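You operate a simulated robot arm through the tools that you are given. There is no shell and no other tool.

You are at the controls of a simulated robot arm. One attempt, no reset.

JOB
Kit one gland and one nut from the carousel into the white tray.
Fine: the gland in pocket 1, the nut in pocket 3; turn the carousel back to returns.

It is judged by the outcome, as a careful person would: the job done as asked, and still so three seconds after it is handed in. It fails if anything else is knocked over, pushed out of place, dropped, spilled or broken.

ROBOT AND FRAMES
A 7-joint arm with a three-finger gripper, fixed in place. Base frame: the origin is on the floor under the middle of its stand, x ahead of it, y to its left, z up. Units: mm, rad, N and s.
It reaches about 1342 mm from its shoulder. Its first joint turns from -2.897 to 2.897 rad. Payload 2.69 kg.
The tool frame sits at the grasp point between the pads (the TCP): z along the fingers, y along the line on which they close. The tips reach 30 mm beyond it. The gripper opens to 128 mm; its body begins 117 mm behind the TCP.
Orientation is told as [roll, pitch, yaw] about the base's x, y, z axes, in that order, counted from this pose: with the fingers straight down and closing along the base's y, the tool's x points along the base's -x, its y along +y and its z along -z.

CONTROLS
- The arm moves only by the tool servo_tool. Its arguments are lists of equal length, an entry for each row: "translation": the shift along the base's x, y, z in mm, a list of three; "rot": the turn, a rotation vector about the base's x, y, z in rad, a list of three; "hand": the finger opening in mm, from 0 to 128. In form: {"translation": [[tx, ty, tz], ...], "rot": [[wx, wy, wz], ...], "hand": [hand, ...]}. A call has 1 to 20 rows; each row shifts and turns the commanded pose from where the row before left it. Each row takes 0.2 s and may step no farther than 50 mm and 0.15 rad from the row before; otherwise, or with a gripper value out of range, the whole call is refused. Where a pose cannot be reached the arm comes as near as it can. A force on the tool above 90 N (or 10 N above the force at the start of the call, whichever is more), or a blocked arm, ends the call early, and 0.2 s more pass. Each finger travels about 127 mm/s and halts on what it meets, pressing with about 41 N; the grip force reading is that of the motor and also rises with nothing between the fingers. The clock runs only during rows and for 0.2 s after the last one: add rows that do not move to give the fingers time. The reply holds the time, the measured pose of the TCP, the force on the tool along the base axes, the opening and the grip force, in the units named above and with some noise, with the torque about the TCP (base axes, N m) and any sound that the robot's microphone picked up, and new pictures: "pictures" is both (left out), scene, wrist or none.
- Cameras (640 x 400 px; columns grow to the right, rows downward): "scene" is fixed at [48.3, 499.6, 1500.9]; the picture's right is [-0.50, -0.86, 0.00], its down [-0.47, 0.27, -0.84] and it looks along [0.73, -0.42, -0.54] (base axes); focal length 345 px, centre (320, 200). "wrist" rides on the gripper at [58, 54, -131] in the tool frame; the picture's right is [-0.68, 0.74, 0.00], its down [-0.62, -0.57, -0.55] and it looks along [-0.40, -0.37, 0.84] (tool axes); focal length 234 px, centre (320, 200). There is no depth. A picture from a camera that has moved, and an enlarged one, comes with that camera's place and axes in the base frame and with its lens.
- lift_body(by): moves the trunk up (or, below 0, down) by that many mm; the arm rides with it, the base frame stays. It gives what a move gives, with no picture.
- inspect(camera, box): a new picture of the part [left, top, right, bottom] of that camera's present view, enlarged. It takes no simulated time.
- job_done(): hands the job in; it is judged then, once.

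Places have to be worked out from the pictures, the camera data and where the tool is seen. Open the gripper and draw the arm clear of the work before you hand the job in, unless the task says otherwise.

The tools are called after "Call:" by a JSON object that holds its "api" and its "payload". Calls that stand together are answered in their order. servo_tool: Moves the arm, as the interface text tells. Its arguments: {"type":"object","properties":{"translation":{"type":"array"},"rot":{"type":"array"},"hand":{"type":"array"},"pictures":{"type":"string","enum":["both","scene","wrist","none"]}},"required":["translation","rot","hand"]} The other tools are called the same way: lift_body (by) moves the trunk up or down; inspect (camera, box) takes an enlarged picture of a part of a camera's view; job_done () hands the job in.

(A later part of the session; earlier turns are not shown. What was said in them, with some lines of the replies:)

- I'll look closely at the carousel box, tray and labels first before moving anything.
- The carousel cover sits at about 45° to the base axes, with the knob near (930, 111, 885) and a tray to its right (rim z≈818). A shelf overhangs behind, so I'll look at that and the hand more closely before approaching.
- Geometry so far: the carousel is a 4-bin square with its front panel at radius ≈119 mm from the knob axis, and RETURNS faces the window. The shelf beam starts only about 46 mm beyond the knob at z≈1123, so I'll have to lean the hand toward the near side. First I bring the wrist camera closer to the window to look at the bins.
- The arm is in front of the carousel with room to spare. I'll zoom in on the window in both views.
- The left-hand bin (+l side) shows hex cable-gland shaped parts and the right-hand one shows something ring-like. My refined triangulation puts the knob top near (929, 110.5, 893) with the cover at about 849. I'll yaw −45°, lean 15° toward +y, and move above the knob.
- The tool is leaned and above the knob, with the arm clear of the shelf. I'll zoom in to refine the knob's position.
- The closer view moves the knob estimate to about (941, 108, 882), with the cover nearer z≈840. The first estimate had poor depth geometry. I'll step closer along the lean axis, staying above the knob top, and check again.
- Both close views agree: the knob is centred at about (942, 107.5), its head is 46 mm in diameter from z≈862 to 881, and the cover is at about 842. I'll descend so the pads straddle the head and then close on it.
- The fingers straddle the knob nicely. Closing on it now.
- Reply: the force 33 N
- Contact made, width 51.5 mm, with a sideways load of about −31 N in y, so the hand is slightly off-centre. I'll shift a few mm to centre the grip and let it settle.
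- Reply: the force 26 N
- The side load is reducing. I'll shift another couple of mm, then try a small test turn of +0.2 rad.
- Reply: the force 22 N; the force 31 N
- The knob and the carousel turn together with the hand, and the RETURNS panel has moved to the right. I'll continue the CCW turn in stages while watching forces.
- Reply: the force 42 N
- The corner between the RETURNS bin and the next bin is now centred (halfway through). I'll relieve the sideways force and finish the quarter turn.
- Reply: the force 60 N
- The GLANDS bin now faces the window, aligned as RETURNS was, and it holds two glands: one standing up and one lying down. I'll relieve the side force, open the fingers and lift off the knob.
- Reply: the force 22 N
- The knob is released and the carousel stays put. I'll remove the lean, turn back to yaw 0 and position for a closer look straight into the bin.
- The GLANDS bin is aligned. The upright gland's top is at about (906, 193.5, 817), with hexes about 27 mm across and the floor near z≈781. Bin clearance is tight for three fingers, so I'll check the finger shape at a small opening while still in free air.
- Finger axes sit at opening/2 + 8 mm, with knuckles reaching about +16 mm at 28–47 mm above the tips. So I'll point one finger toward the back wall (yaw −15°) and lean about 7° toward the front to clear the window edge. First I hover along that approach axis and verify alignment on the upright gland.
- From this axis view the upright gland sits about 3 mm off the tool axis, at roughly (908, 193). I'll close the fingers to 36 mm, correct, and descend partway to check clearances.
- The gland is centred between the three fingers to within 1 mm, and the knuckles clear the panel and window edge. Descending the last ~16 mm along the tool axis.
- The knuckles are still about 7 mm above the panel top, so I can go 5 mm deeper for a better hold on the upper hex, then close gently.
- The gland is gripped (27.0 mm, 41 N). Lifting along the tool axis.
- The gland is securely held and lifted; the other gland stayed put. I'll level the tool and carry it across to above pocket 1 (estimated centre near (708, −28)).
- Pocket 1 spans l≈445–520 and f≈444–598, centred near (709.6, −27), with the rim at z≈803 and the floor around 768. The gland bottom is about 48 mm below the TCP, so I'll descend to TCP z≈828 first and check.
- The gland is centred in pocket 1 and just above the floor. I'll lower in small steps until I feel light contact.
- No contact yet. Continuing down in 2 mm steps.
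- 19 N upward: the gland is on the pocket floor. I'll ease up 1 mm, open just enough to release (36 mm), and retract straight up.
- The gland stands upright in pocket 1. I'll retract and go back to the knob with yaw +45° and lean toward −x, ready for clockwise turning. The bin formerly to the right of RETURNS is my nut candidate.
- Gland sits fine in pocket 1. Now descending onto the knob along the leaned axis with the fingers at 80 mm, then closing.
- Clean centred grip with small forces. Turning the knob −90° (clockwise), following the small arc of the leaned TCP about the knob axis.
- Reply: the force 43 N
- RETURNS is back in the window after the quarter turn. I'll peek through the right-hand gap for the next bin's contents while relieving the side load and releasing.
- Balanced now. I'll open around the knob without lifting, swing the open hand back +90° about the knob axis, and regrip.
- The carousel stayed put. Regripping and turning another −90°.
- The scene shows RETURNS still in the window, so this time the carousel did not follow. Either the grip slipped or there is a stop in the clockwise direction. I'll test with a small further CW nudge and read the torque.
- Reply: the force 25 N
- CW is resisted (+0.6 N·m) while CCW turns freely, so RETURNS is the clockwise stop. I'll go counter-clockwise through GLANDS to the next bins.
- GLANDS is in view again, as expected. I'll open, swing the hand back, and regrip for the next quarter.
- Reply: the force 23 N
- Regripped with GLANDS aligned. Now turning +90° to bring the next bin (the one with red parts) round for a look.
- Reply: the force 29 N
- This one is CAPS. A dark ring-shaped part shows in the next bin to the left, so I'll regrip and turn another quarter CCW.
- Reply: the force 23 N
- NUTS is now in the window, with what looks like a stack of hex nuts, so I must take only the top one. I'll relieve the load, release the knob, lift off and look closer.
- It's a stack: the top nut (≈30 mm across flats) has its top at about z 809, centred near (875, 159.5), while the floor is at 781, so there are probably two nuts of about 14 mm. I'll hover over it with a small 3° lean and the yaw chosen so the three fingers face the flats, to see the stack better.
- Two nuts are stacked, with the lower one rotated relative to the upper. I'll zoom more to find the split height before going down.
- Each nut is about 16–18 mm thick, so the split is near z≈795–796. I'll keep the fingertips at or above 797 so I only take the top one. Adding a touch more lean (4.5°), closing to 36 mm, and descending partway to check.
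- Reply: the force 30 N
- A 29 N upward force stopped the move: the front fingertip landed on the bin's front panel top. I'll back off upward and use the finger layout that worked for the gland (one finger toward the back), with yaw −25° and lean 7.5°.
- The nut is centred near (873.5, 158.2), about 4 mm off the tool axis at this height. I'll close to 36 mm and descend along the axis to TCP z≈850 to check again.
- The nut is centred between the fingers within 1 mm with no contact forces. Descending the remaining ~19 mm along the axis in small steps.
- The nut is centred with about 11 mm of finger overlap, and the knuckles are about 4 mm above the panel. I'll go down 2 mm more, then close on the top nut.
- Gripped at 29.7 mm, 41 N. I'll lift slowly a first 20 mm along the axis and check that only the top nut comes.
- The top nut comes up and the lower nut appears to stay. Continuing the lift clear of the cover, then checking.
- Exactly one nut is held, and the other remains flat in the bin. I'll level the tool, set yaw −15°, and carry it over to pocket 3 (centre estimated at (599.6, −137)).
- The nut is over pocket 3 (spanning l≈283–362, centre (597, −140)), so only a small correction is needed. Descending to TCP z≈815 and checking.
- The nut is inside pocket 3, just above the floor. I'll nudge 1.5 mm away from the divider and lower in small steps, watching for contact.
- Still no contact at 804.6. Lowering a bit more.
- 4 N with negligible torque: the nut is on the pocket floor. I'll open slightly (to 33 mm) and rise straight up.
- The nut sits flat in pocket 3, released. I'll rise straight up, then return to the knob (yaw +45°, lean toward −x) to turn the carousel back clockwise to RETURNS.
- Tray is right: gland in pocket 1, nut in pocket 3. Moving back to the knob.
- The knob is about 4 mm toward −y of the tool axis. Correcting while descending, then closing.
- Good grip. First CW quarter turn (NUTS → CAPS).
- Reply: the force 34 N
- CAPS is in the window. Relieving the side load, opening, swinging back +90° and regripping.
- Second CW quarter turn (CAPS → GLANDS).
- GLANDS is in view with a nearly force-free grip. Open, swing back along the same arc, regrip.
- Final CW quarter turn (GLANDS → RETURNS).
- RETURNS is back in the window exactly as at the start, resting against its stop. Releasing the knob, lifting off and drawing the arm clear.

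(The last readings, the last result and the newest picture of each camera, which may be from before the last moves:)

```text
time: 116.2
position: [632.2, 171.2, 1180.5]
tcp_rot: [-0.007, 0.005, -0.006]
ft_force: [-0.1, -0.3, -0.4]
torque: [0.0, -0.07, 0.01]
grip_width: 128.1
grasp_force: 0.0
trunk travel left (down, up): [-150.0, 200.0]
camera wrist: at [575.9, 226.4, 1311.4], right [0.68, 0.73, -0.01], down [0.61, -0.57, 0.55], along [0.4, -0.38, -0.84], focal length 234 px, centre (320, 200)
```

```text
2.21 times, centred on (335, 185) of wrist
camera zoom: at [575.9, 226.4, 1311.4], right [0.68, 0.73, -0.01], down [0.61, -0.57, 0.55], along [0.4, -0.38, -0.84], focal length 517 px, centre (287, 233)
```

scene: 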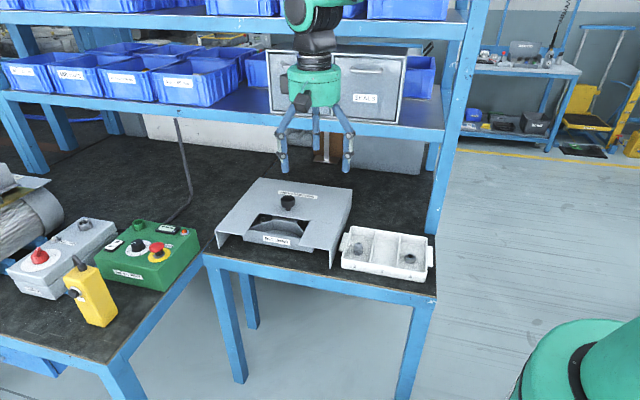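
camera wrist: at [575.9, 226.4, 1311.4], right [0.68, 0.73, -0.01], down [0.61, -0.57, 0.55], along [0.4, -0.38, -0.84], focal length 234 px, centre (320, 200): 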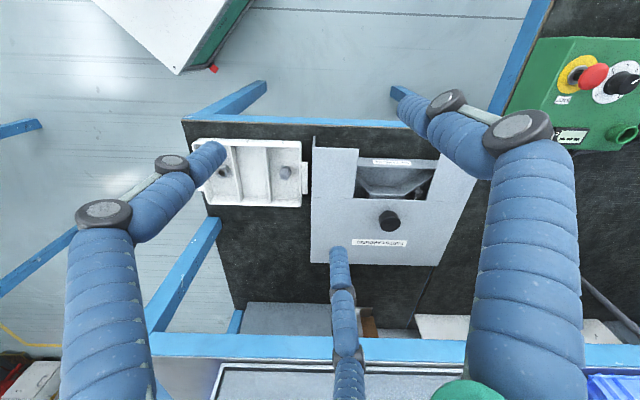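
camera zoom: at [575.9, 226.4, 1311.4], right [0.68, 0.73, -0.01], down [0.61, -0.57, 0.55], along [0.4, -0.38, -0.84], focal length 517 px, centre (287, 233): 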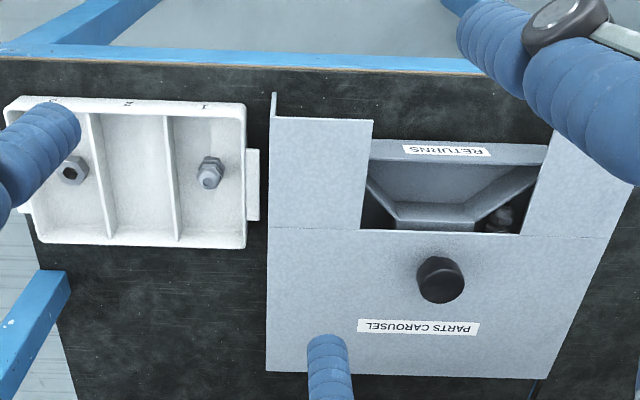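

Both views confirm it: the gland is in pocket 1, one nut is in pocket 3, and RETURNS faces the window. Nothing else moved, the gripper is open and the arm is clear, so I'm handing the job in.

Call:
{"api": "job_done", "payload": {}}

```text
The job is handed in.
```

The kit is done and handed in. One gland is standing upright in pocket 1, one nut is lying flat in pocket 3, and the carousel is turned back to RETURNS. The last pictures showed nothing else out of place, and the arm finished open and clear of the work.

- **Contact with the NUTS bin:** on the first approach to the nuts, a fingertip pressed on the top of the bin's front panel at about 29 N. The move stopped itself, I backed off and came in at a different angle. Nothing shifted.
- **Nut stack:** the nuts were stacked two high, so I took only the top one. The other is still in its bin.
- **Carousel stop:** RETURNS sits against a clockwise stop, so I reached NUTS by turning counter-clockwise through GLANDS and CAPS and came back the same way. At one point I turned the knob against that stop and the fingers slipped on it. The carousel stayed where it was.
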